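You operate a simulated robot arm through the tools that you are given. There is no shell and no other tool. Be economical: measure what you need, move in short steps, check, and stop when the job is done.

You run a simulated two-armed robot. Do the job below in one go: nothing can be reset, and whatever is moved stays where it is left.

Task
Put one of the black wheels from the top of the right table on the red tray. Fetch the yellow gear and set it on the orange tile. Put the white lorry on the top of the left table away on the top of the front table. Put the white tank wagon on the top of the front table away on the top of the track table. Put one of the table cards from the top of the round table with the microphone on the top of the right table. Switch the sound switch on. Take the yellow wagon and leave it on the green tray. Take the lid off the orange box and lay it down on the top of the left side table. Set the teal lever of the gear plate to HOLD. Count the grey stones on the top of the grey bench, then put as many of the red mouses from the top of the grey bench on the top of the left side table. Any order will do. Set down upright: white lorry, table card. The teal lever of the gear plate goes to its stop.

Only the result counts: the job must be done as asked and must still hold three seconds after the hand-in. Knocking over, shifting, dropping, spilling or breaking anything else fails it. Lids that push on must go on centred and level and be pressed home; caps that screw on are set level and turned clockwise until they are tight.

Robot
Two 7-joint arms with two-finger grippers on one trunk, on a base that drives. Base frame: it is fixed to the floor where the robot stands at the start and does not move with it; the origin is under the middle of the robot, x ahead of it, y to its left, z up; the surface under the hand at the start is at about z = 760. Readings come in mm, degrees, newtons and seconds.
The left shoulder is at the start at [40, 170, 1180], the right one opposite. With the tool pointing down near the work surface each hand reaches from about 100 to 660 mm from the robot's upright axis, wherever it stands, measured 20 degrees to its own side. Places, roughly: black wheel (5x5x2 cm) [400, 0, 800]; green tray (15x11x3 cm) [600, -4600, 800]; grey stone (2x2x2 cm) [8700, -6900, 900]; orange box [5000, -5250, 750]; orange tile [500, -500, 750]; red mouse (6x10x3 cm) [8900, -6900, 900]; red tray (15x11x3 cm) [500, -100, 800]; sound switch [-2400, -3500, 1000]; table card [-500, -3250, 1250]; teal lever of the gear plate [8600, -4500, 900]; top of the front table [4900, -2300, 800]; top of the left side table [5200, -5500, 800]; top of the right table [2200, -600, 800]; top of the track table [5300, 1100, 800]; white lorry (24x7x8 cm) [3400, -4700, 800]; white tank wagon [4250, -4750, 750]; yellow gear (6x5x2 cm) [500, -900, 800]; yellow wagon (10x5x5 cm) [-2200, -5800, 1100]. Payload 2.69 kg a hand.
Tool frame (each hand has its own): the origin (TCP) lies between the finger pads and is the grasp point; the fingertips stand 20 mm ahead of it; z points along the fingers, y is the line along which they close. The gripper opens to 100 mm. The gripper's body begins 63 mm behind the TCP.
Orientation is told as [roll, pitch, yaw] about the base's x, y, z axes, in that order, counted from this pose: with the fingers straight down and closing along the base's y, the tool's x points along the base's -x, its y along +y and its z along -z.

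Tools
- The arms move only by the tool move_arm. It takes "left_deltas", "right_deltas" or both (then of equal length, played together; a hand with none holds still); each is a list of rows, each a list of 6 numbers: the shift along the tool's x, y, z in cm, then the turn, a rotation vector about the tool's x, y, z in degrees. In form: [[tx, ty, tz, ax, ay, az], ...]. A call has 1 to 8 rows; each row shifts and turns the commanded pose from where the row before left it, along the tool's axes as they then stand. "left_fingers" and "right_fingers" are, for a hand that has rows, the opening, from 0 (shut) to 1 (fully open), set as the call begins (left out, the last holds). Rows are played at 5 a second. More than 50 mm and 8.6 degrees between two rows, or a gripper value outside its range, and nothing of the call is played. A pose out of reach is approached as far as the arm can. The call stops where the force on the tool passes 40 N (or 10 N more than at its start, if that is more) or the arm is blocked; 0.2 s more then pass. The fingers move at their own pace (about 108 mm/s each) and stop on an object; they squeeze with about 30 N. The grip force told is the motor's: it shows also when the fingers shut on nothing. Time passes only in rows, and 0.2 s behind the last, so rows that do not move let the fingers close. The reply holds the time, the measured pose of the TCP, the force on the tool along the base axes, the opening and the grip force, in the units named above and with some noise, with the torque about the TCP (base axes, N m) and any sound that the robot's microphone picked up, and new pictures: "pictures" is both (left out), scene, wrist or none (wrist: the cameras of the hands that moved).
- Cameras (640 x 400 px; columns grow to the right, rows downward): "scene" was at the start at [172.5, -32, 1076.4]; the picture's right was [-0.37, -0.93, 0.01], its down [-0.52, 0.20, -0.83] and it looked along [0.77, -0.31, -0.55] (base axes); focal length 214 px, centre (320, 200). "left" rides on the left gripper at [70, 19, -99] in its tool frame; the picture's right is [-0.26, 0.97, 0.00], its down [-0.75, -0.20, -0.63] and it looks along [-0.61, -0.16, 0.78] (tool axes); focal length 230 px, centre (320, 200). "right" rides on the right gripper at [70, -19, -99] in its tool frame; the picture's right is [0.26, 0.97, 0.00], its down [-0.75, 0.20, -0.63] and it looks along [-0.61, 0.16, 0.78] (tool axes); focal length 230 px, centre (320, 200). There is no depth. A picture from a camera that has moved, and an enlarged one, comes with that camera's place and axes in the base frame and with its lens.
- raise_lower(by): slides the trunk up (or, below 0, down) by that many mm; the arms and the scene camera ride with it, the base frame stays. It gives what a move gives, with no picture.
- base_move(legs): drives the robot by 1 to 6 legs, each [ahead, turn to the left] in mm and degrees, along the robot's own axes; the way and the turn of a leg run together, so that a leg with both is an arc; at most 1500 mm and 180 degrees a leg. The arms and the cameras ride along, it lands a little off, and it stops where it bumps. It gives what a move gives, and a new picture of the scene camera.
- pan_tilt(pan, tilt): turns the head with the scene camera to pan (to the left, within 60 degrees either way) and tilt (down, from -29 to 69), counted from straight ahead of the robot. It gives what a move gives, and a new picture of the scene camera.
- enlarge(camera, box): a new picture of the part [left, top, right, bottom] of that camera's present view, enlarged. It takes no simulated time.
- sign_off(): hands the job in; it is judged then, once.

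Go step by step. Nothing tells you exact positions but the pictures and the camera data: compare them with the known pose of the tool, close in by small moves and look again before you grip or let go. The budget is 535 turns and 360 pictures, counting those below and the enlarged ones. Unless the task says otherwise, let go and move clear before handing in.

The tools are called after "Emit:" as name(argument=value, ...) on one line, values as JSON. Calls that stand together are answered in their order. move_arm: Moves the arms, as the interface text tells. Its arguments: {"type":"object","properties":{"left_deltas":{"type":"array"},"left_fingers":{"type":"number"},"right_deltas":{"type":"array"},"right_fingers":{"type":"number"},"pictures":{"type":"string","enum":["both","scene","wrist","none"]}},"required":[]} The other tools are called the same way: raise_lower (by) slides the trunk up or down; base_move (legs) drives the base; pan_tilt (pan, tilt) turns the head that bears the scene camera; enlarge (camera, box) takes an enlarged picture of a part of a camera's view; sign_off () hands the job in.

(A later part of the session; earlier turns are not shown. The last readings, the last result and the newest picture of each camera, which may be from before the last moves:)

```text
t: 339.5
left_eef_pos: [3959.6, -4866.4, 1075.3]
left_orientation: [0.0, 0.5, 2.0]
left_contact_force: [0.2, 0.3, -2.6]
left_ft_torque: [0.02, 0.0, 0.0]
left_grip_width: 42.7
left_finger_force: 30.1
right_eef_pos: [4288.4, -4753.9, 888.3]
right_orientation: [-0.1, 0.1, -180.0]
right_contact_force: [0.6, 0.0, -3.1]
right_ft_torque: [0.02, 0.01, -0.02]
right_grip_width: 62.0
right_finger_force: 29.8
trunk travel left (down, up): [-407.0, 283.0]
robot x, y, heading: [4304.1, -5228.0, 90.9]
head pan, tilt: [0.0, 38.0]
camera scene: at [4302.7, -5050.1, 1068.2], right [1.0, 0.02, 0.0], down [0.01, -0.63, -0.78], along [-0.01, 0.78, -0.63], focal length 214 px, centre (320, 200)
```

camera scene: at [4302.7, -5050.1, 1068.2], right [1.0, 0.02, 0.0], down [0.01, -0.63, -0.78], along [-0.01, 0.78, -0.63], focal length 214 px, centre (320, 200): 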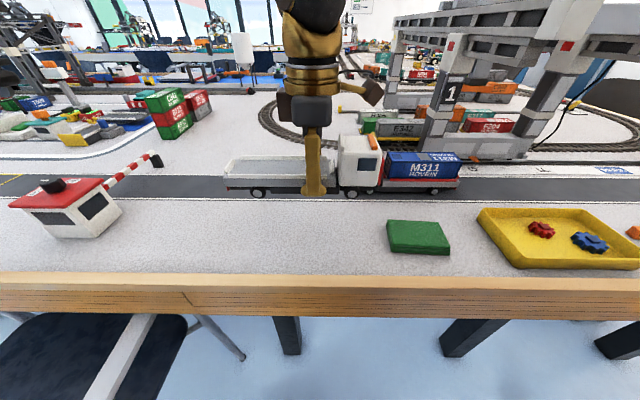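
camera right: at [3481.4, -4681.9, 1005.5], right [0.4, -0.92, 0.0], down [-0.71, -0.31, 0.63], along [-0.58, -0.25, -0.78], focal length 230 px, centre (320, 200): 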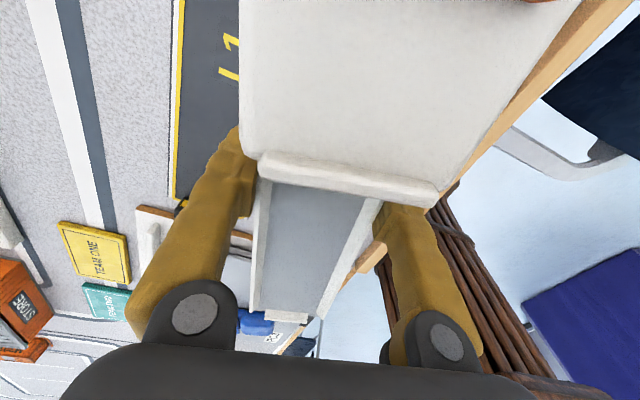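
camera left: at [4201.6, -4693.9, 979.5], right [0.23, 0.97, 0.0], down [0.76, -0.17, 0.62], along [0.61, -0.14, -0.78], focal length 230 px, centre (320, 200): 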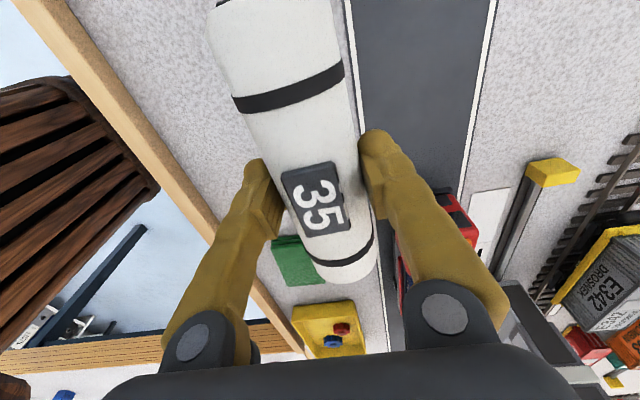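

Emit:
move_arm(right_deltas=[[0, 0, 4, 0, 0, 0], [0, 0, 3.5, 0, 0, 0], [0, 0, 0.7, 0, 0, 0], [0, 0, 0, 0, 0, 0]], pictures="none")

Emit:
move_arm(right_deltas=[[0, 0, 0.4, 0, 0, 0], [0, 0, 0.3, 0, 0, 0], [0, 0, 0, 0, 0, 0]], pictures="none")

```text
t: 340.5
left_eef_pos: [3957.8, -4867.1, 1076.0]
left_orientation: [0.0, 0.5, 2.0]
left_contact_force: [0.1, 0.5, -2.2]
left_ft_torque: [-0.04, 0.0, -0.01]
left_grip_width: 42.9
left_finger_force: 30.2
right_eef_pos: [4290.4, -4752.5, 806.6]
right_orientation: [0.0, 0.1, 180.0]
right_contact_force: [0.3, -0.4, -2.7]
right_ft_torque: [0.01, 0.0, 0.03]
right_grip_width: 61.9
right_finger_force: 30.2
trunk travel left (down, up): [-407.0, 283.0]
robot x, y, heading: [4306.1, -5222.9, 90.7]
head pan, tilt: [0.0, 38.0]
```

```text
t: 341.3
left_eef_pos: [3958.6, -4866.1, 1076.2]
left_orientation: [0.0, 0.5, 2.0]
left_contact_force: [0.5, 0.7, -3.2]
left_ft_torque: [0.03, 0.01, -0.01]
left_grip_width: 42.8
left_finger_force: 30.1
right_eef_pos: [4288.6, -4752.1, 799.1]
right_orientation: [-0.1, 0.1, 179.9]
right_contact_force: [-0.2, 0.2, -2.7]
right_ft_torque: [-0.02, 0.05, -0.01]
right_grip_width: 62.1
right_finger_force: 29.8
trunk travel left (down, up): [-407.0, 283.0]
robot x, y, heading: [4299.4, -5226.3, 90.9]
head pan, tilt: [0.0, 38.0]
```

Emit:
move_arm(right_deltas=[[0, 0, 0.3, 0, 0, 0], [0, 0, 0, 0, 0, 0]], pictures="none")

Emit:
move_arm(right_deltas=[[0, 0, 0.3, 0, 0, 0], [0, 0, 0, 0, 0, 0]], pictures="scene")

```text
t: 341.9
left_eef_pos: [3959.6, -4866.1, 1076.1]
left_orientation: [0.1, 0.5, 1.8]
left_contact_force: [0.6, -1.1, -2.8]
left_ft_torque: [0.01, 0.02, -0.01]
left_grip_width: 42.8
left_finger_force: 30.1
right_eef_pos: [4289.2, -4752.4, 796.2]
right_orientation: [-0.2, 0.0, 180.0]
right_contact_force: [-0.8, -1.1, -0.6]
right_ft_torque: [0.0, 0.19, 0.05]
right_grip_width: 62.2
right_finger_force: 30.2
trunk travel left (down, up): [-407.0, 283.0]
robot x, y, heading: [4303.8, -5224.7, 90.6]
head pan, tilt: [0.0, 38.0]
```

```text
t: 342.5
left_eef_pos: [3958.7, -4868.7, 1077.7]
left_orientation: [0.0, 0.5, 1.9]
left_contact_force: [0.7, 0.4, -2.7]
left_ft_torque: [-0.01, -0.02, -0.01]
left_grip_width: 42.7
left_finger_force: 30.4
right_eef_pos: [4289.4, -4752.8, 798.3]
right_orientation: [-0.3, 0.0, 180.0]
right_contact_force: [-0.8, -6.0, 31.5]
right_ft_torque: [-0.27, 0.18, 0.04]
right_grip_width: 62.1
right_finger_force: 29.9
trunk travel left (down, up): [-407.0, 283.0]
robot x, y, heading: [4305.0, -5227.1, 90.9]
head pan, tilt: [0.0, 38.0]
camera scene: at [4302.6, -5052.3, 1068.9], right [1.0, 0.02, 0.0], down [0.01, -0.63, -0.78], along [-0.01, 0.78, -0.63], focal length 214 px, centre (320, 200)
```

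scene: 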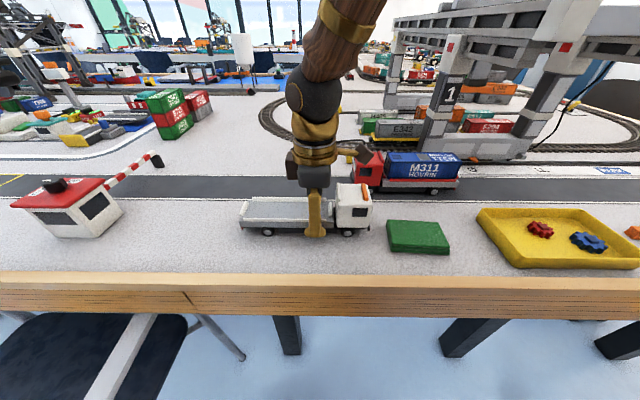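

The lorry stands on the table. I'll raise a touch, release and rise.

Emit:
move_arm(right_deltas=[[0, 0, -0.3, 0, 0, 0], [0, 0, 0, 0, 0, 0]], right_fingers=0.85, pictures="none")

Emit:
move_arm(right_deltas=[[0, 0, -2, 0, 0, 0], [0, 0, -4, 0, 0, 0], [0, 0, -4.8, 0, 0, 0], [0, 0, -4.8, 0, 0, 0], [0, 0, -4.8, 0, 0, 0], [4.8, 0, 0, 0, 0, 0], [4.8, 0, 0, 0, 0, 0], [4.8, 0, 0, 0, 0, 0]], pictures="scene")

```text
t: 343.1
left_eef_pos: [3960.1, -4866.1, 1075.4]
left_orientation: [0.0, 0.5, 2.0]
left_contact_force: [0.2, 0.2, -2.1]
left_ft_torque: [0.01, -0.03, 0.01]
left_grip_width: 42.8
left_finger_force: 30.0
right_eef_pos: [4289.4, -4752.7, 796.6]
right_orientation: [0.1, 0.1, 180.0]
right_contact_force: [0.1, 0.0, -0.1]
right_ft_torque: [-0.03, 0.0, 0.04]
right_grip_width: 85.0
right_finger_force: 0.0
trunk travel left (down, up): [-407.0, 283.0]
robot x, y, heading: [4301.9, -5229.3, 90.4]
head pan, tilt: [0.0, 38.0]
```

```text
t: 344.9
left_eef_pos: [3960.5, -4865.6, 1077.3]
left_orientation: [0.0, 0.4, 1.9]
left_contact_force: [0.1, -0.5, -2.0]
left_ft_torque: [-0.03, 0.04, 0.01]
left_grip_width: 42.8
left_finger_force: 30.2
right_eef_pos: [4434.9, -4751.7, 999.8]
right_orientation: [0.0, 0.0, -180.0]
right_contact_force: [0.0, 0.0, 0.8]
right_ft_torque: [0.03, 0.03, 0.0]
right_grip_width: 85.2
right_finger_force: 0.1
trunk travel left (down, up): [-407.0, 283.0]
robot x, y, heading: [4305.8, -5228.4, 91.1]
head pan, tilt: [0.0, 38.0]
camera scene: at [4303.7, -5049.8, 1068.1], right [1.0, 0.02, 0.0], down [0.01, -0.63, -0.78], along [-0.01, 0.78, -0.63], focal length 214 px, centre (320, 200)
```

scene: 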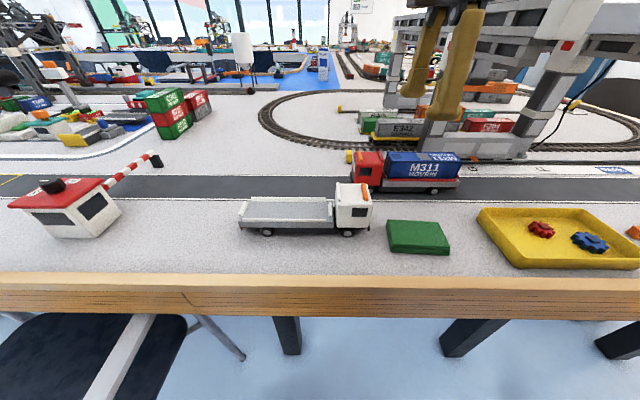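

The lorry stands upright on the front table. Next is the orange box lid on the left side table, with the right hand; I'll turn to face it while holding the tank wagon in the left.

Emit:
move_arm(right_deltas=[[4.8, 0, 0, 0, 0, 0], [4.8, 0, 0, 0, 0, 0], [4.8, 0, 0, 0, 0, 0], [4.8, 1, 0, 0, 0, 0], [0, 3, 0, 0, 0, 0], [0, 0, 0, 0, 0, 0]], pictures="none")

Emit:
base_move(legs=[[-60, 0]])

Emit:
base_move(legs=[[0, -45], [0, -46]])

```text
t: 345.8
left_eef_pos: [3958.9, -4890.0, 1072.8]
left_orientation: [-0.7, 0.4, 1.8]
left_contact_force: [-0.1, -1.0, -1.6]
left_ft_torque: [0.11, 0.03, 0.01]
left_grip_width: 42.7
left_finger_force: 30.4
right_eef_pos: [4590.5, -4773.9, 1008.9]
right_orientation: [-1.5, -0.5, -179.4]
right_contact_force: [0.0, -0.5, 0.0]
right_ft_torque: [0.12, -0.03, 0.02]
right_grip_width: 85.0
right_finger_force: 0.0
trunk travel left (down, up): [-407.0, 283.0]
robot x, y, heading: [4307.2, -5224.5, 90.9]
head pan, tilt: [0.0, 38.0]
stopped in row 4 (right hand): the force on the tool passed its limit at 51 N (the readings are from after the stop); the commanded pose is now the measured one
```

```text
t: 346.8
left_eef_pos: [3960.9, -4926.1, 1077.4]
left_orientation: [0.1, 0.4, 1.9]
left_contact_force: [-0.3, 2.0, -3.5]
left_ft_torque: [-0.14, -0.02, 0.0]
left_grip_width: 42.5
left_finger_force: 29.9
right_eef_pos: [4591.3, -4813.8, 998.4]
right_orientation: [-0.5, -0.5, -179.1]
right_contact_force: [1.1, 1.4, -0.7]
right_ft_torque: [-0.11, 0.01, -0.02]
right_grip_width: 84.8
right_finger_force: 0.0
trunk travel left (down, up): [-407.0, 283.0]
robot x, y, heading: [4302.7, -5284.9, 91.0]
head pan, tilt: [0.0, 38.0]
camera scene: at [4303.6, -5102.4, 1066.8], right [1.0, 0.02, 0.0], down [0.01, -0.63, -0.77], along [-0.01, 0.77, -0.63], focal length 214 px, centre (320, 200)
```

scene: 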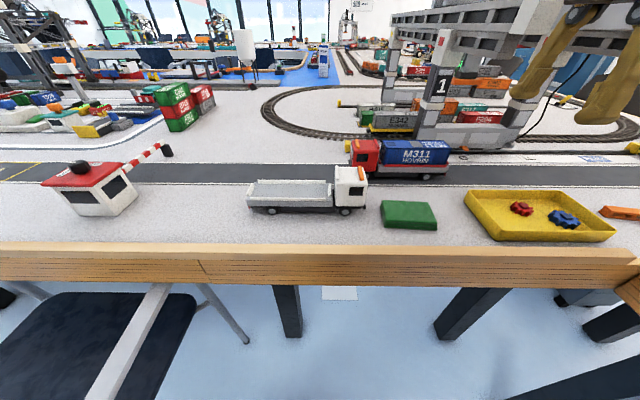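

```text
t: 347.6
left_eef_pos: [3971.7, -4992.4, 1056.3]
left_orientation: [-4.5, 0.4, 0.2]
left_contact_force: [0.8, -1.4, -1.2]
left_ft_torque: [0.13, 0.04, -0.02]
left_grip_width: 43.5
left_finger_force: 30.2
right_eef_pos: [4605.5, -4882.2, 1024.8]
right_orientation: [-3.8, -0.7, 179.2]
right_contact_force: [0.5, 0.2, 0.8]
right_ft_torque: [0.09, 0.01, 0.01]
right_grip_width: 84.6
right_finger_force: 0.1
trunk travel left (down, up): [-407.0, 283.0]
robot x, y, heading: [4304.1, -5284.7, 89.4]
head pan, tilt: [0.0, 38.0]
stopped in leg 1: the robot was blocked; the commanded pose is now the measured one
camera scene: at [4309.7, -5115.8, 1069.2], right [1.0, -0.01, 0.0], down [-0.01, -0.62, -0.78], along [0.01, 0.78, -0.62], focal length 214 px, centre (320, 200)
```

scene: 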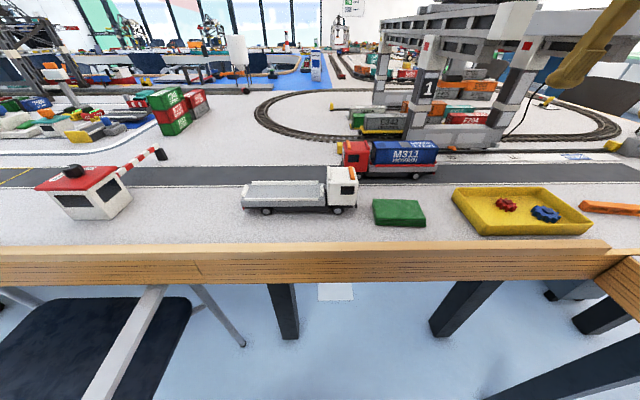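

The right hand brushed something near the gantry. I'll back further away from the table, then turn.

Emit:
base_move(legs=[[-150, 0]])

Emit:
base_move(legs=[[0, -30]])

```text
t: 349.0
left_eef_pos: [3970.7, -5127.2, 1053.1]
left_orientation: [-4.8, 0.4, 0.1]
left_contact_force: [-0.8, 1.1, -3.0]
left_ft_torque: [-0.06, -0.05, 0.01]
left_grip_width: 42.8
left_finger_force: 30.1
right_eef_pos: [4603.3, -5018.3, 1018.1]
right_orientation: [-3.0, -0.6, 178.9]
right_contact_force: [-1.0, 0.4, -0.5]
right_ft_torque: [-0.04, 0.01, -0.01]
right_grip_width: 84.9
right_finger_force: 0.0
trunk travel left (down, up): [-407.0, 283.0]
robot x, y, heading: [4299.8, -5440.4, 89.4]
head pan, tilt: [0.0, 38.0]
camera scene: at [4307.0, -5255.8, 1067.1], right [1.0, -0.01, 0.0], down [-0.01, -0.63, -0.77], along [0.01, 0.77, -0.63], focal length 214 px, centre (320, 200)
```

scene: 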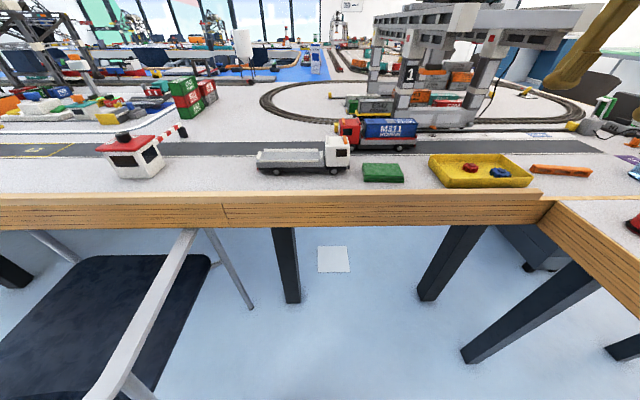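

```text
t: 349.9
left_eef_pos: [3981.0, -5190.7, 1040.3]
left_orientation: [-9.0, 0.4, -1.9]
left_contact_force: [0.2, -1.2, -2.6]
left_ft_torque: [0.03, -0.01, 0.01]
left_grip_width: 43.3
left_finger_force: 30.1
right_eef_pos: [4615.7, -5086.2, 1040.8]
right_orientation: [-6.1, -0.8, 176.9]
right_contact_force: [0.3, 0.6, 0.1]
right_ft_torque: [0.07, 0.0, -0.01]
right_grip_width: 85.1
right_finger_force: 0.1
trunk travel left (down, up): [-407.0, 283.0]
robot x, y, heading: [4302.6, -5436.5, 87.2]
head pan, tilt: [0.0, 38.0]
stopped in leg 1: the robot was blocked; the commanded pose is now the measured one
camera scene: at [4313.6, -5265.1, 1068.7], right [1.0, -0.05, 0.0], down [-0.03, -0.63, -0.78], along [0.04, 0.78, -0.63], focal length 214 px, centre (320, 200)
```

scene: 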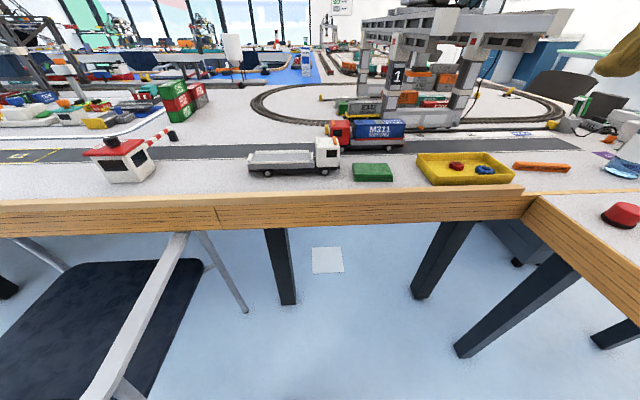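

Emit:
move_arm(left_deltas=[[0, 3, 0, -8, 0, 0], [0, 4, 0, 0, 0, 0], [0, 4, 0, 0, 0, 0], [0, 4, 0, 0, 0, 0], [0, 0, 0, 0, 0, 0]], right_deltas=[[0, -3, 0, -6, 0, 0], [0, -4, 0, 0, 0, 0], [1, -4, 0, 0, 0, 0], [1, -4, 0, 0, 0, 0], [0, 0, 0, 0, 0, 0]], pictures="none")

Emit:
base_move(legs=[[0, -42]])

```text
t: 351.1
left_eef_pos: [3984.9, -5029.4, 1054.2]
left_orientation: [2.4, 0.4, -1.9]
left_contact_force: [-0.7, 0.0, -2.2]
left_ft_torque: [0.03, 0.0, 0.0]
left_grip_width: 43.6
left_finger_force: 30.0
right_eef_pos: [4642.7, -4935.7, 1044.8]
right_orientation: [-0.1, -0.8, 177.0]
right_contact_force: [-0.5, 0.1, 0.1]
right_ft_torque: [0.03, -0.01, -0.02]
right_grip_width: 84.8
right_finger_force: 0.1
trunk travel left (down, up): [-407.0, 283.0]
robot x, y, heading: [4304.0, -5437.6, 87.3]
head pan, tilt: [0.0, 38.0]
```

```text
t: 351.9
left_eef_pos: [3993.6, -5058.3, 1066.7]
left_orientation: [4.3, 0.6, -3.3]
left_contact_force: [0.5, -1.6, -2.0]
left_ft_torque: [0.08, 0.01, 0.0]
left_grip_width: 43.3
left_finger_force: 30.2
right_eef_pos: [4655.0, -4981.5, 1063.6]
right_orientation: [-2.2, -1.1, 175.5]
right_contact_force: [0.3, -0.8, 0.5]
right_ft_torque: [0.13, 0.05, 0.01]
right_grip_width: 84.9
right_finger_force: 0.1
trunk travel left (down, up): [-407.0, 283.0]
robot x, y, heading: [4299.3, -5438.7, 85.8]
head pan, tilt: [0.0, 38.0]
stopped in leg 1: the robot was blocked; the commanded pose is now the measured one
camera scene: at [4318.7, -5267.3, 1069.1], right [1.0, -0.07, 0.0], down [-0.05, -0.62, -0.78], along [0.06, 0.78, -0.63], focal length 214 px, centre (320, 200)
```

scene: 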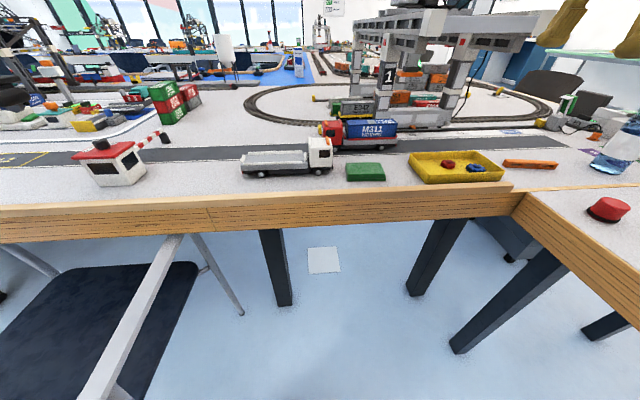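

Emit:
base_move(legs=[[-150, -10]])

```text
t: 353.3
left_eef_pos: [4039.8, -5151.2, 1063.6]
left_orientation: [4.0, 0.5, -13.3]
left_contact_force: [0.2, -0.5, -2.5]
left_ft_torque: [0.01, 0.02, 0.01]
left_grip_width: 43.0
left_finger_force: 30.1
right_eef_pos: [4704.5, -5192.6, 1058.6]
right_orientation: [-1.8, -0.9, 165.5]
right_contact_force: [0.6, -0.4, 0.5]
right_ft_torque: [0.06, 0.01, 0.0]
right_grip_width: 85.0
right_finger_force: 0.1
trunk travel left (down, up): [-407.0, 283.0]
robot x, y, heading: [4277.1, -5584.0, 75.6]
head pan, tilt: [0.0, 38.0]
camera scene: at [4323.4, -5415.2, 1068.2], right [0.97, -0.25, 0.0], down [-0.16, -0.61, -0.78], along [0.19, 0.75, -0.63], focal length 214 px, centre (320, 200)
```

scene: 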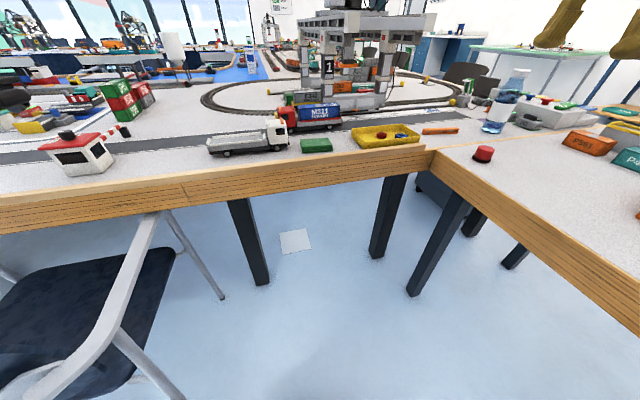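

Emit:
base_move(legs=[[0, -25]])

```text
t: 355.0
left_eef_pos: [4238.4, -5104.3, 1067.3]
left_orientation: [4.9, 0.5, -38.5]
left_contact_force: [-0.2, 0.2, -2.4]
left_ft_torque: [0.04, 0.02, 0.0]
left_grip_width: 43.3
left_finger_force: 30.2
right_eef_pos: [4821.9, -5422.4, 1066.7]
right_orientation: [-2.7, -0.8, 140.2]
right_contact_force: [-0.4, 0.0, 0.1]
right_ft_torque: [0.01, 0.01, 0.03]
right_grip_width: 85.3
right_finger_force: 0.1
trunk travel left (down, up): [-407.0, 283.0]
robot x, y, heading: [4277.2, -5583.7, 50.5]
head pan, tilt: [0.0, 38.0]
camera scene: at [4389.8, -5447.9, 1068.1], right [0.77, -0.64, 0.0], down [-0.4, -0.48, -0.78], along [0.5, 0.6, -0.63], focal length 214 px, centre (320, 200)
```

scene: 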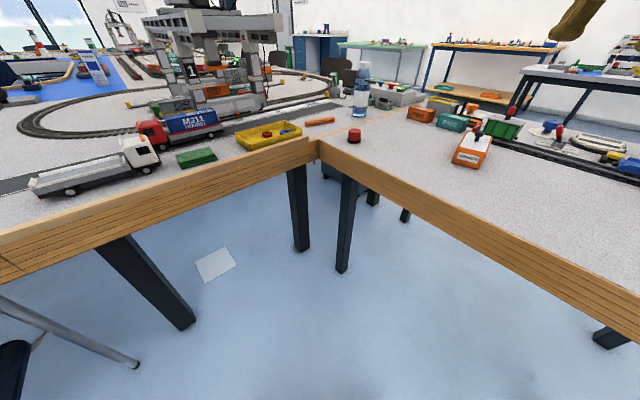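

Emit:
base_move(legs=[[415, 0], [0, -25]])

Emit:
base_move(legs=[[0, -25]])

```text
t: 358.9
left_eef_pos: [4688.6, -4818.7, 1067.8]
left_orientation: [4.7, 0.4, -63.2]
left_contact_force: [0.3, 0.3, -3.2]
left_ft_torque: [0.01, -0.01, 0.0]
left_grip_width: 43.1
left_finger_force: 29.9
right_eef_pos: [5089.8, -5350.4, 1074.6]
right_orientation: [-3.6, -1.0, 115.7]
right_contact_force: [-0.9, -0.1, -0.4]
right_ft_torque: [-0.02, -0.02, 0.03]
right_grip_width: 85.0
right_finger_force: 0.1
trunk travel left (down, up): [-407.0, 283.0]
robot x, y, heading: [4543.8, -5263.4, 25.8]
head pan, tilt: [0.0, 38.0]
camera scene: at [4699.4, -5184.5, 1068.1], right [0.43, -0.9, 0.0], down [-0.57, -0.27, -0.78], along [0.7, 0.34, -0.63], focal length 214 px, centre (320, 200)
```

scene: 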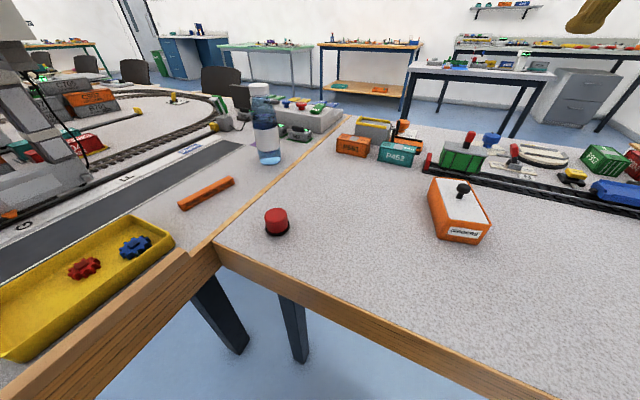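

```text
t: 359.6
left_eef_pos: [4630.7, -4854.4, 1048.0]
left_orientation: [-0.3, 0.4, -63.6]
left_contact_force: [-0.7, -1.0, -2.6]
left_ft_torque: [0.07, -0.1, -0.01]
left_grip_width: 43.3
left_finger_force: 30.6
right_eef_pos: [5036.2, -5381.4, 1097.6]
right_orientation: [-6.9, -1.3, 115.1]
right_contact_force: [0.1, -0.8, 0.0]
right_ft_torque: [0.04, -0.06, 0.02]
right_grip_width: 85.3
right_finger_force: 0.1
trunk travel left (down, up): [-407.0, 283.0]
robot x, y, heading: [4541.5, -5264.0, 25.1]
head pan, tilt: [0.0, 38.0]
stopped in leg 1: the robot was blocked; the commanded pose is now the measured one
camera scene: at [4696.4, -5189.1, 1068.9], right [0.42, -0.91, 0.0], down [-0.57, -0.26, -0.78], along [0.71, 0.33, -0.63], focal length 214 px, centre (320, 200)
```

scene: 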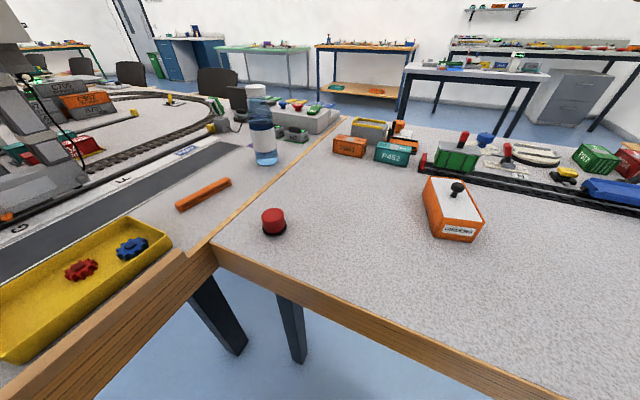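

The orange box is within the right hand's reach from here, at about [5093,-5296]. I'm zooming on it.

Emit:
enlarge(camera="scene", box=[390, 150, 520, 260])

```text
3.64 times, centred on (455, 205) of scene
camera zoom: at [4696.4, -5189.1, 1068.9], right [0.42, -0.91, 0.0], down [-0.57, -0.26, -0.78], along [0.71, 0.33, -0.63], focal length 780 px, centre (-171, 182)
```

zoom: 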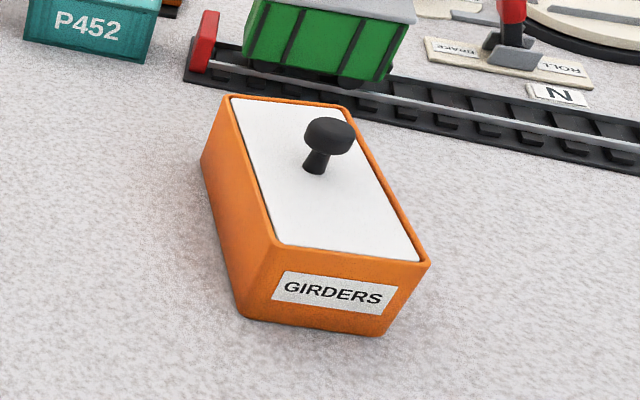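

The lid is a white inset plate with a black knob at about [5109,-5286,832]. I'll bring the right hand above it.

Emit:
move_arm(right_deltas=[[-1.4, -2.7, 0, -6.9, 1.3, 0], [-1.4, -2.7, 1, 0, 0, 0], [-1.4, -2.7, 3, 0, 0, 0], [-1.4, -2.7, 3, 0, 0, 0], [0, 0, 4, 0, 0, 0], [0, 0, 4, 0, 0, 0], [0, 0, 0, 0, 0, 0]], right_fingers=0.6, pictures="wrist")

```text
t: 361.2
left_eef_pos: [4634.7, -4851.5, 1046.8]
left_orientation: [-0.4, 0.4, -63.8]
left_contact_force: [-0.4, 0.2, -2.4]
left_ft_torque: [0.01, -0.01, 0.0]
left_grip_width: 43.1
left_finger_force: 30.3
right_eef_pos: [5114.7, -5282.0, 950.3]
right_orientation: [0.4, 0.2, 114.9]
right_contact_force: [0.4, 1.0, -0.6]
right_ft_torque: [-0.02, 0.0, 0.0]
right_grip_width: 60.0
right_finger_force: 0.1
trunk travel left (down, up): [-407.0, 283.0]
robot x, y, heading: [4543.7, -5262.5, 24.7]
head pan, tilt: [0.0, 38.0]
camera right: at [5161.1, -5336.8, 1047.9], right [-0.77, -0.64, 0.01], down [-0.49, 0.6, 0.63], along [-0.41, 0.48, -0.78], focal length 230 px, centre (320, 200)
```

right: 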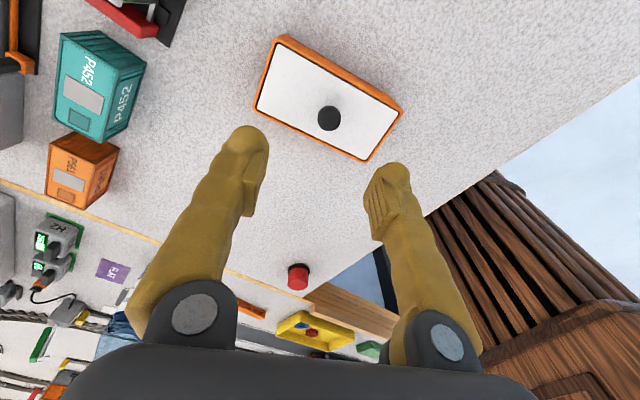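

Emit:
move_arm(right_deltas=[[-0.1, 1.1, 3, 0, 0, 0], [0, 0, 4, 0, 0, 0], [0, 0, 2.5, 0, 0, 0], [0, 0, 0, 0, 0, 0]], pictures="wrist")

Emit:
enlarge(camera="scene", box=[390, 130, 550, 260])

```text
t: 362.2
left_eef_pos: [4635.3, -4850.0, 1047.4]
left_orientation: [-0.6, 0.4, -63.7]
left_contact_force: [-0.3, 0.1, -3.0]
left_ft_torque: [0.02, -0.01, -0.01]
left_grip_width: 43.0
left_finger_force: 30.5
right_eef_pos: [5104.4, -5289.2, 855.4]
right_orientation: [0.4, 0.2, 114.9]
right_contact_force: [0.1, 0.1, -0.4]
right_ft_torque: [0.02, -0.03, -0.02]
right_grip_width: 60.2
right_finger_force: 0.0
trunk travel left (down, up): [-407.0, 283.0]
robot x, y, heading: [4541.8, -5258.9, 24.8]
head pan, tilt: [0.0, 38.0]
camera right: at [5151.9, -5342.2, 952.9], right [-0.77, -0.64, 0.01], down [-0.49, 0.6, 0.63], along [-0.41, 0.48, -0.78], focal length 230 px, centre (320, 200)
```

right: 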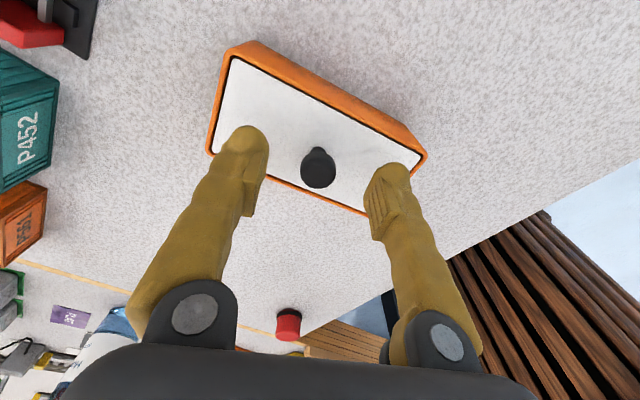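

```text
3.08 times, centred on (470, 195) of scene
camera zoom: at [4700.3, -5186.1, 1068.2], right [0.42, -0.91, 0.0], down [-0.57, -0.27, -0.78], along [0.7, 0.33, -0.63], focal length 660 px, centre (-142, 215)
```

zoom: 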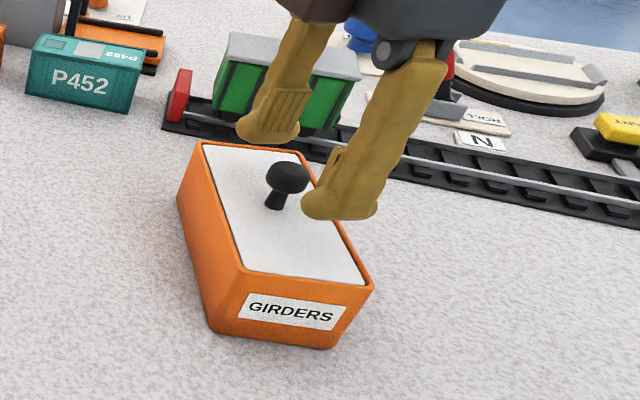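

Emit:
move_arm(right_deltas=[[0, -0.3, 1.0, 0, 0, 0], [0, 0, 1.0, 0, 0, 0], [0, 0, 0, 0, 0, 0]], pictures="none")

Emit:
move_arm(right_deltas=[[0, 0, 0, 0, 0, 0], [0, 0, 0, 0, 0, 0], [0, 0, 0, 0, 0, 0]], right_fingers=0, pictures="wrist")

```text
t: 363.0
left_eef_pos: [4635.0, -4849.4, 1047.2]
left_orientation: [-0.6, 0.3, -63.8]
left_contact_force: [-0.1, 0.5, -3.9]
left_ft_torque: [0.02, -0.04, 0.02]
left_grip_width: 43.0
left_finger_force: 30.0
right_eef_pos: [5107.2, -5288.0, 833.6]
right_orientation: [0.4, 0.2, 115.0]
right_contact_force: [0.1, 1.0, -0.9]
right_ft_torque: [0.0, 0.0, -0.01]
right_grip_width: 59.7
right_finger_force: 0.1
trunk travel left (down, up): [-407.0, 283.0]
robot x, y, heading: [4540.8, -5260.3, 25.0]
head pan, tilt: [0.0, 38.0]
```

```text
t: 363.8
left_eef_pos: [4635.1, -4850.4, 1047.4]
left_orientation: [-0.6, 0.4, -63.8]
left_contact_force: [-0.2, 0.7, -2.6]
left_ft_torque: [0.0, 0.01, -0.02]
left_grip_width: 43.0
left_finger_force: 29.6
right_eef_pos: [5107.8, -5287.4, 834.0]
right_orientation: [0.4, 0.2, 114.9]
right_contact_force: [0.2, 0.3, 0.0]
right_ft_torque: [0.0, 0.02, 0.0]
right_grip_width: 14.1
right_finger_force: 29.7
trunk travel left (down, up): [-407.0, 283.0]
robot x, y, heading: [4542.4, -5263.9, 25.2]
head pan, tilt: [0.0, 38.0]
heard: snap
camera right: at [5153.5, -5341.7, 932.0], right [-0.77, -0.64, 0.01], down [-0.49, 0.6, 0.63], along [-0.41, 0.48, -0.78], focal length 230 px, centre (320, 200)
```

right: 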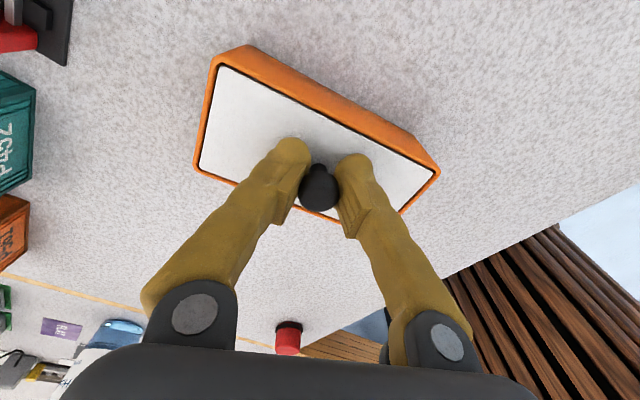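

I heard a snap as the fingers closed around the knob's stem. I'll lift gently and check.

Emit:
move_arm(right_deltas=[[0, 0, -0.5, 0, 0, 0], [0, 0, -1, 0, 0, 0], [0, 0, -2, 0, 0, 0], [0, 0, -3, 0, 0, 0], [0, 0, 0, 0, 0, 0]], pictures="both")

```text
t: 365.0
left_eef_pos: [4635.1, -4850.9, 1047.3]
left_orientation: [-0.4, 0.4, -63.8]
left_contact_force: [0.7, -0.2, -1.6]
left_ft_torque: [-0.03, 0.03, 0.0]
left_grip_width: 43.0
left_finger_force: 29.8
right_eef_pos: [5106.4, -5286.0, 898.6]
right_orientation: [0.5, 0.1, 114.9]
right_contact_force: [0.8, -1.1, -0.3]
right_ft_torque: [0.01, 0.01, 0.0]
right_grip_width: 13.6
right_finger_force: 29.9
trunk travel left (down, up): [-407.0, 283.0]
robot x, y, heading: [4540.5, -5262.3, 24.9]
head pan, tilt: [0.0, 38.0]
camera scene: at [4700.7, -5186.0, 1068.0], right [0.42, -0.91, 0.0], down [-0.57, -0.27, -0.78], along [0.7, 0.33, -0.63], focal length 214 px, centre (320, 200)
camera right: at [5153.9, -5340.5, 997.5], right [-0.77, -0.64, 0.01], down [-0.49, 0.6, 0.63], along [-0.41, 0.48, -0.78], focal length 230 px, centre (320, 200)
```

scene: 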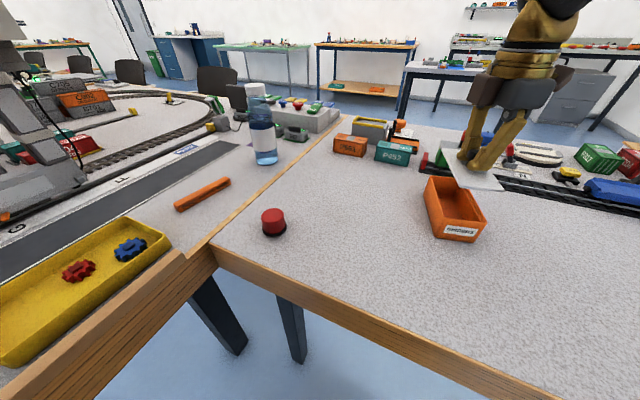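
right: 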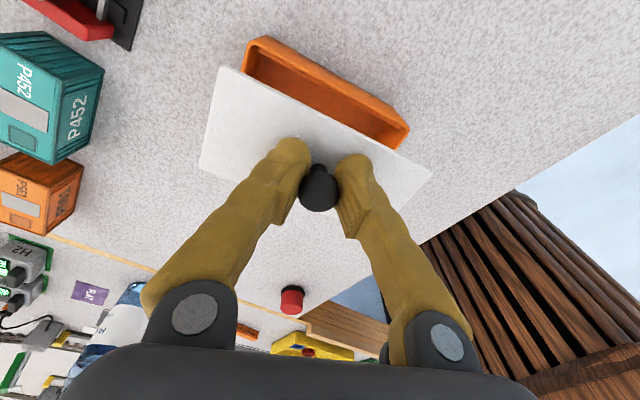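

The lid came off cleanly; the snap was its clip. I'll lay it on free table space at about [4960,-5160].

Emit:
move_arm(right_deltas=[[-4.4, 2.0, 0, 0, 0, 0], [-4.4, 2.0, 0, 0, 0, 0], [-4.4, 2.0, 0, 0, 0, 0], [-4.4, 2.0, 0, 0, 0, 0], [0, 0, 4, 0, 0, 0], [0, 0, 4, 0, 0, 0], [0, 0, 1.5, 0, 0, 0], [0, 0, 0, 0, 0, 0]], pictures="scene")

Emit:
enlarge(camera="scene", box=[260, 130, 520, 290])

```text
t: 366.8
left_eef_pos: [4635.4, -4850.6, 1046.6]
left_orientation: [-0.4, 0.4, -63.7]
left_contact_force: [0.2, 0.5, -2.8]
left_ft_torque: [0.0, -0.03, -0.02]
left_grip_width: 43.0
left_finger_force: 30.3
right_eef_pos: [4962.4, -5162.5, 804.4]
right_orientation: [0.4, 0.3, 114.9]
right_contact_force: [0.2, -0.2, -0.6]
right_ft_torque: [0.0, -0.03, 0.05]
right_grip_width: 13.9
right_finger_force: 29.7
trunk travel left (down, up): [-407.0, 283.0]
robot x, y, heading: [4535.3, -5262.3, 24.6]
head pan, tilt: [0.0, 38.0]
camera scene: at [4700.1, -5186.1, 1068.2], right [0.42, -0.91, 0.0], down [-0.57, -0.27, -0.78], along [0.7, 0.33, -0.63], focal length 214 px, centre (320, 200)
```

scene: 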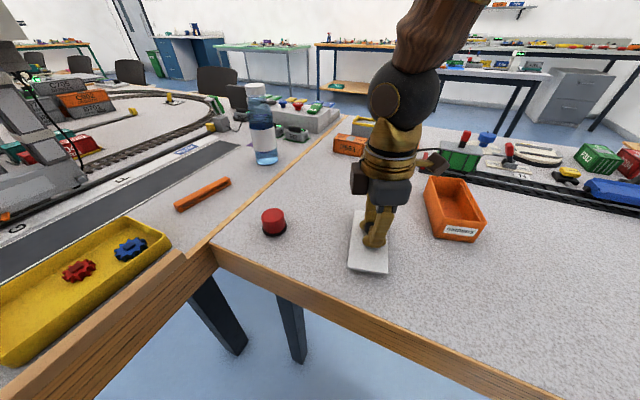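

```text
2.46 times, centred on (390, 210) of scene
camera zoom: at [4700.1, -5186.1, 1068.2], right [0.42, -0.91, 0.0], down [-0.57, -0.27, -0.78], along [0.7, 0.33, -0.63], focal length 528 px, centre (148, 175)
```

zoom: 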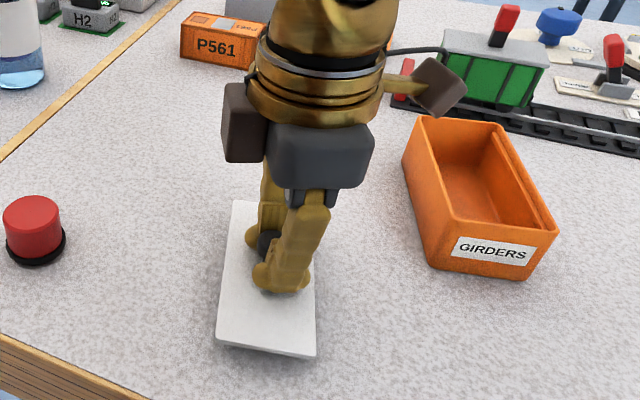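

Near the table now. I'll lower in small steps to contact.

Emit:
move_arm(right_deltas=[[0, 0, 0.5, 0, 0, 0], [0, 0, 0.4, 0, 0, 0], [0, 0, 0, 0, 0, 0]], pictures="none")

Emit:
move_arm(right_deltas=[[0, 0, 0.3, 0, 0, 0], [0, 0, 0.3, 0, 0, 0], [0, 0, 0, 0, 0, 0]], pictures="none")

```text
t: 367.6
left_eef_pos: [4634.9, -4849.7, 1047.1]
left_orientation: [-0.5, 0.4, -63.7]
left_contact_force: [-0.1, 0.8, -1.6]
left_ft_torque: [-0.01, 0.01, 0.02]
left_grip_width: 42.9
left_finger_force: 29.8
right_eef_pos: [4962.2, -5162.2, 794.2]
right_orientation: [0.4, 0.3, 114.9]
right_contact_force: [0.1, 0.1, 0.3]
right_ft_torque: [-0.02, 0.04, 0.0]
right_grip_width: 13.9
right_finger_force: 30.2
trunk travel left (down, up): [-407.0, 283.0]
robot x, y, heading: [4538.5, -5262.3, 25.1]
head pan, tilt: [0.0, 38.0]
```

```text
t: 368.4
left_eef_pos: [4634.2, -4849.4, 1047.1]
left_orientation: [-0.3, 0.4, -63.9]
left_contact_force: [-0.3, -1.6, -3.1]
left_ft_torque: [-0.02, -0.03, 0.01]
left_grip_width: 42.7
left_finger_force: 29.9
right_eef_pos: [4961.2, -5162.4, 787.8]
right_orientation: [0.4, 0.2, 114.7]
right_contact_force: [0.1, 0.0, 0.4]
right_ft_torque: [-0.01, -0.01, -0.02]
right_grip_width: 13.9
right_finger_force: 30.3
trunk travel left (down, up): [-407.0, 283.0]
robot x, y, heading: [4540.0, -5263.2, 24.9]
head pan, tilt: [0.0, 38.0]
```

Emit:
move_arm(right_deltas=[[0, 0, 0.3, 0, 0, 0], [0, 0, 0, 0, 0, 0]], pictures="none")

Emit:
move_arm(right_deltas=[[0, 0, 0.3, 0, 0, 0], [0, 0, 0, 0, 0, 0]], pictures="wrist")

```text
t: 369.0
left_eef_pos: [4634.1, -4851.2, 1049.9]
left_orientation: [-0.4, 0.5, -63.8]
left_contact_force: [0.2, -0.2, -2.4]
left_ft_torque: [0.03, 0.02, -0.01]
left_grip_width: 43.0
left_finger_force: 30.2
right_eef_pos: [4961.5, -5163.0, 785.4]
right_orientation: [0.1, 0.2, 114.8]
right_contact_force: [1.0, 0.5, 14.2]
right_ft_torque: [0.09, 0.01, -0.04]
right_grip_width: 13.7
right_finger_force: 30.4
trunk travel left (down, up): [-407.0, 283.0]
robot x, y, heading: [4542.5, -5262.6, 25.3]
head pan, tilt: [0.0, 38.0]
```

```text
t: 369.6
left_eef_pos: [4634.4, -4850.9, 1047.3]
left_orientation: [-0.4, 0.4, -63.8]
left_contact_force: [1.2, -0.8, -2.8]
left_ft_torque: [0.01, -0.02, 0.03]
left_grip_width: 42.8
left_finger_force: 29.7
right_eef_pos: [4961.9, -5162.7, 783.2]
right_orientation: [0.2, 0.1, 114.8]
right_contact_force: [4.1, 1.8, 28.8]
right_ft_torque: [0.1, 0.01, -0.04]
right_grip_width: 12.8
right_finger_force: 29.8
trunk travel left (down, up): [-407.0, 283.0]
robot x, y, heading: [4543.0, -5261.9, 25.1]
head pan, tilt: [0.0, 38.0]
camera right: at [5007.4, -5216.5, 881.7], right [-0.77, -0.64, 0.0], down [-0.5, 0.6, 0.63], along [-0.4, 0.48, -0.78], focal length 230 px, centre (320, 200)
```

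right: 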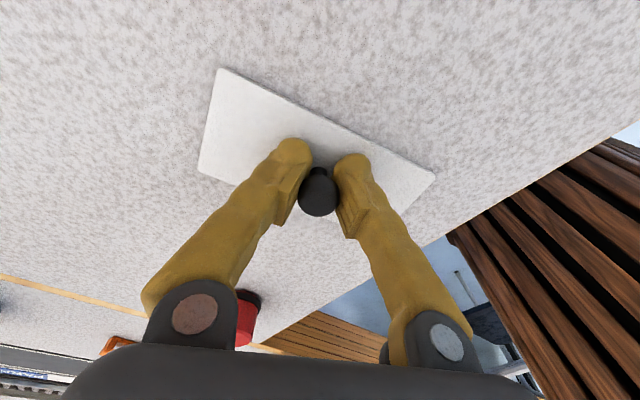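

The lid lies on the table. I'll release and rise.

Emit:
move_arm(right_deltas=[[0, 0, -0.3, 0, 0, 0], [0, 0, 0, 0, 0, 0]], right_fingers=0.6, pictures="none")

Emit:
move_arm(right_deltas=[[0, 0, -3, 0, 0, 0], [0, 0, -4, 0, 0, 0], [0, 0, -4.8, 0, 0, 0], [0, 0, -4.8, 0, 0, 0], [0, 0, -4.8, 0, 0, 0], [0, 0, -4, 0, 0, 0]], pictures="scene")

```text
t: 370.0
left_eef_pos: [4616.8, -4856.2, 1040.5]
left_orientation: [-2.0, 0.8, -63.8]
left_contact_force: [-0.9, 0.6, -2.7]
left_ft_torque: [-0.01, -0.07, -0.01]
left_grip_width: 42.8
left_finger_force: 29.7
right_eef_pos: [4946.0, -5169.2, 790.1]
right_orientation: [-0.2, 0.4, 114.9]
right_contact_force: [-0.7, 0.4, -0.9]
right_ft_torque: [0.0, 0.05, 0.0]
right_grip_width: 60.0
right_finger_force: 0.1
trunk travel left (down, up): [-407.0, 283.0]
robot x, y, heading: [4542.4, -5262.8, 24.8]
head pan, tilt: [0.0, 38.0]
stopped in row 1 (right hand): the force on the tool passed its limit at 44 N (the readings are from after the stop); the commanded pose is now the measured one
```

```text
t: 371.4
left_eef_pos: [4617.9, -4856.5, 1041.4]
left_orientation: [-1.9, 0.7, -63.9]
left_contact_force: [-0.4, 0.5, -2.4]
left_ft_torque: [-0.01, -0.01, 0.01]
left_grip_width: 43.0
left_finger_force: 29.6
right_eef_pos: [4943.4, -5167.1, 1042.9]
right_orientation: [-0.1, 0.4, 114.9]
right_contact_force: [0.0, 0.3, -0.1]
right_ft_torque: [-0.01, 0.0, -0.02]
right_grip_width: 60.1
right_finger_force: 0.1
trunk travel left (down, up): [-407.0, 283.0]
robot x, y, heading: [4538.8, -5264.1, 25.1]
head pan, tilt: [0.0, 38.0]
camera scene: at [4699.9, -5186.4, 1068.2], right [0.42, -0.91, 0.0], down [-0.57, -0.27, -0.78], along [0.7, 0.33, -0.63], focal length 214 px, centre (320, 200)
```

scene: 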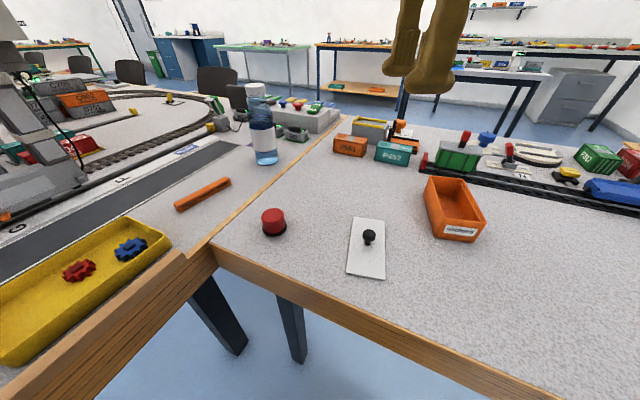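

The lid is done. I'll spread the arms and back out toward the south aisle.

Emit:
move_arm(left_deltas=[[0, 4, 1, -2, 0, 0], [0, 4, 0, 0, 0, 0], [0, 4, 0, 0, 0, 0], [0, 3, 0, 0, 0, 0], [0, 0, 0, 0, 0, 0], [0, 0, 0, 0, 0, 0], [0, 0, 0, 0, 0, 0]], right_deltas=[[4.5, 0, 0, 0, 0, 0], [4.5, 0, 0, 0, 0, 0], [4.5, 0, 0, 0, 0, 0], [4.5, 0, 0, 0, 0, 0], [4.5, 0, 0, 0, 0, 0], [4.5, 0, 0, 0, 0, 0], [0, 0, 0, 0, 0, 0]], pictures="none")

Emit:
base_move(legs=[[-320, 0], [0, -30], [0, -30], [0, -30], [0, -25]])

```text
t: 373.0
left_eef_pos: [4755.5, -4789.8, 1046.1]
left_orientation: [2.4, 0.3, -63.7]
left_contact_force: [-0.5, -1.5, -13.6]
left_ft_torque: [-0.7, -0.29, 0.08]
left_grip_width: 42.7
left_finger_force: 29.8
right_eef_pos: [5059.4, -5413.2, 1044.1]
right_orientation: [-0.1, 0.3, 114.9]
right_contact_force: [0.0, 0.1, 0.2]
right_ft_torque: [-0.01, -0.01, 0.03]
right_grip_width: 59.9
right_finger_force: 0.0
trunk travel left (down, up): [-407.0, 283.0]
robot x, y, heading: [4540.8, -5258.2, 25.2]
head pan, tilt: [0.0, 38.0]
```

```text
t: 374.6
left_eef_pos: [4583.0, -4870.1, 1033.9]
left_orientation: [1.0, 0.2, -63.8]
left_contact_force: [5.0, 1.8, -4.1]
left_ft_torque: [-0.13, 0.24, -0.04]
left_grip_width: 42.8
left_finger_force: 29.6
right_eef_pos: [4887.1, -5492.3, 1033.4]
right_orientation: [1.3, 0.3, 115.0]
right_contact_force: [1.9, 1.5, -1.2]
right_ft_torque: [-0.14, 0.24, -0.03]
right_grip_width: 60.1
right_finger_force: 0.0
trunk travel left (down, up): [-407.0, 283.0]
robot x, y, heading: [4344.8, -5351.1, 25.0]
head pan, tilt: [0.0, 38.0]
stopped in leg 1: the robot was blocked; the commanded pose is now the measured one
camera scene: at [4520.6, -5269.9, 1065.1], right [0.42, -0.91, 0.0], down [-0.58, -0.27, -0.77], along [0.69, 0.32, -0.64], focal length 214 px, centre (320, 200)
```

scene: 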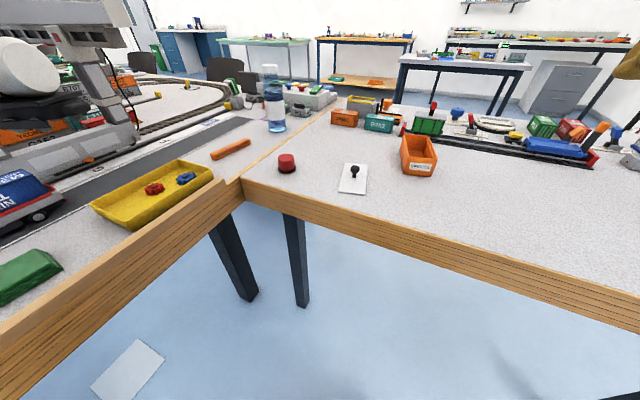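

The tank in the left hand met the gantry. I'll look left before moving on.

Emit:
pan_tilt(pan=45, tilt=20)

```text
t: 375.8
left_eef_pos: [4546.4, -4886.6, 1050.6]
left_orientation: [3.2, 0.2, -63.7]
left_contact_force: [-1.6, -0.8, -2.2]
left_ft_torque: [0.02, -0.08, 0.04]
left_grip_width: 42.5
left_finger_force: 30.0
right_eef_pos: [4852.9, -5508.9, 1049.5]
right_orientation: [-0.9, 0.3, 114.9]
right_contact_force: [-0.3, 0.1, 0.2]
right_ft_torque: [0.03, -0.11, -0.03]
right_grip_width: 59.9
right_finger_force: 0.1
trunk travel left (down, up): [-407.0, 283.0]
robot x, y, heading: [4347.1, -5352.6, 25.1]
head pan, tilt: [45.0, 20.0]
camera scene: at [4451.2, -5230.0, 1098.4], right [0.94, -0.34, -0.01], down [-0.12, -0.32, -0.94], along [0.32, 0.88, -0.35], focal length 214 px, centre (320, 200)
```

scene: 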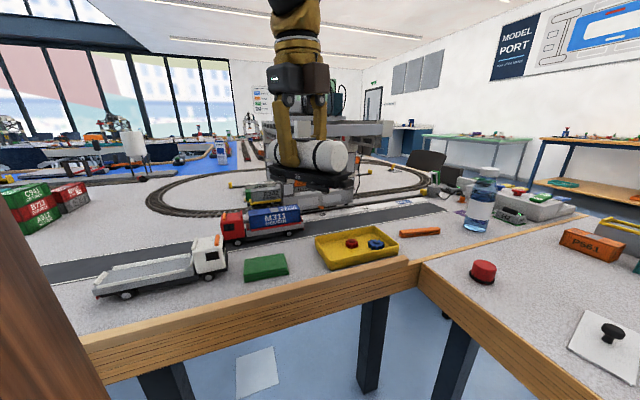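

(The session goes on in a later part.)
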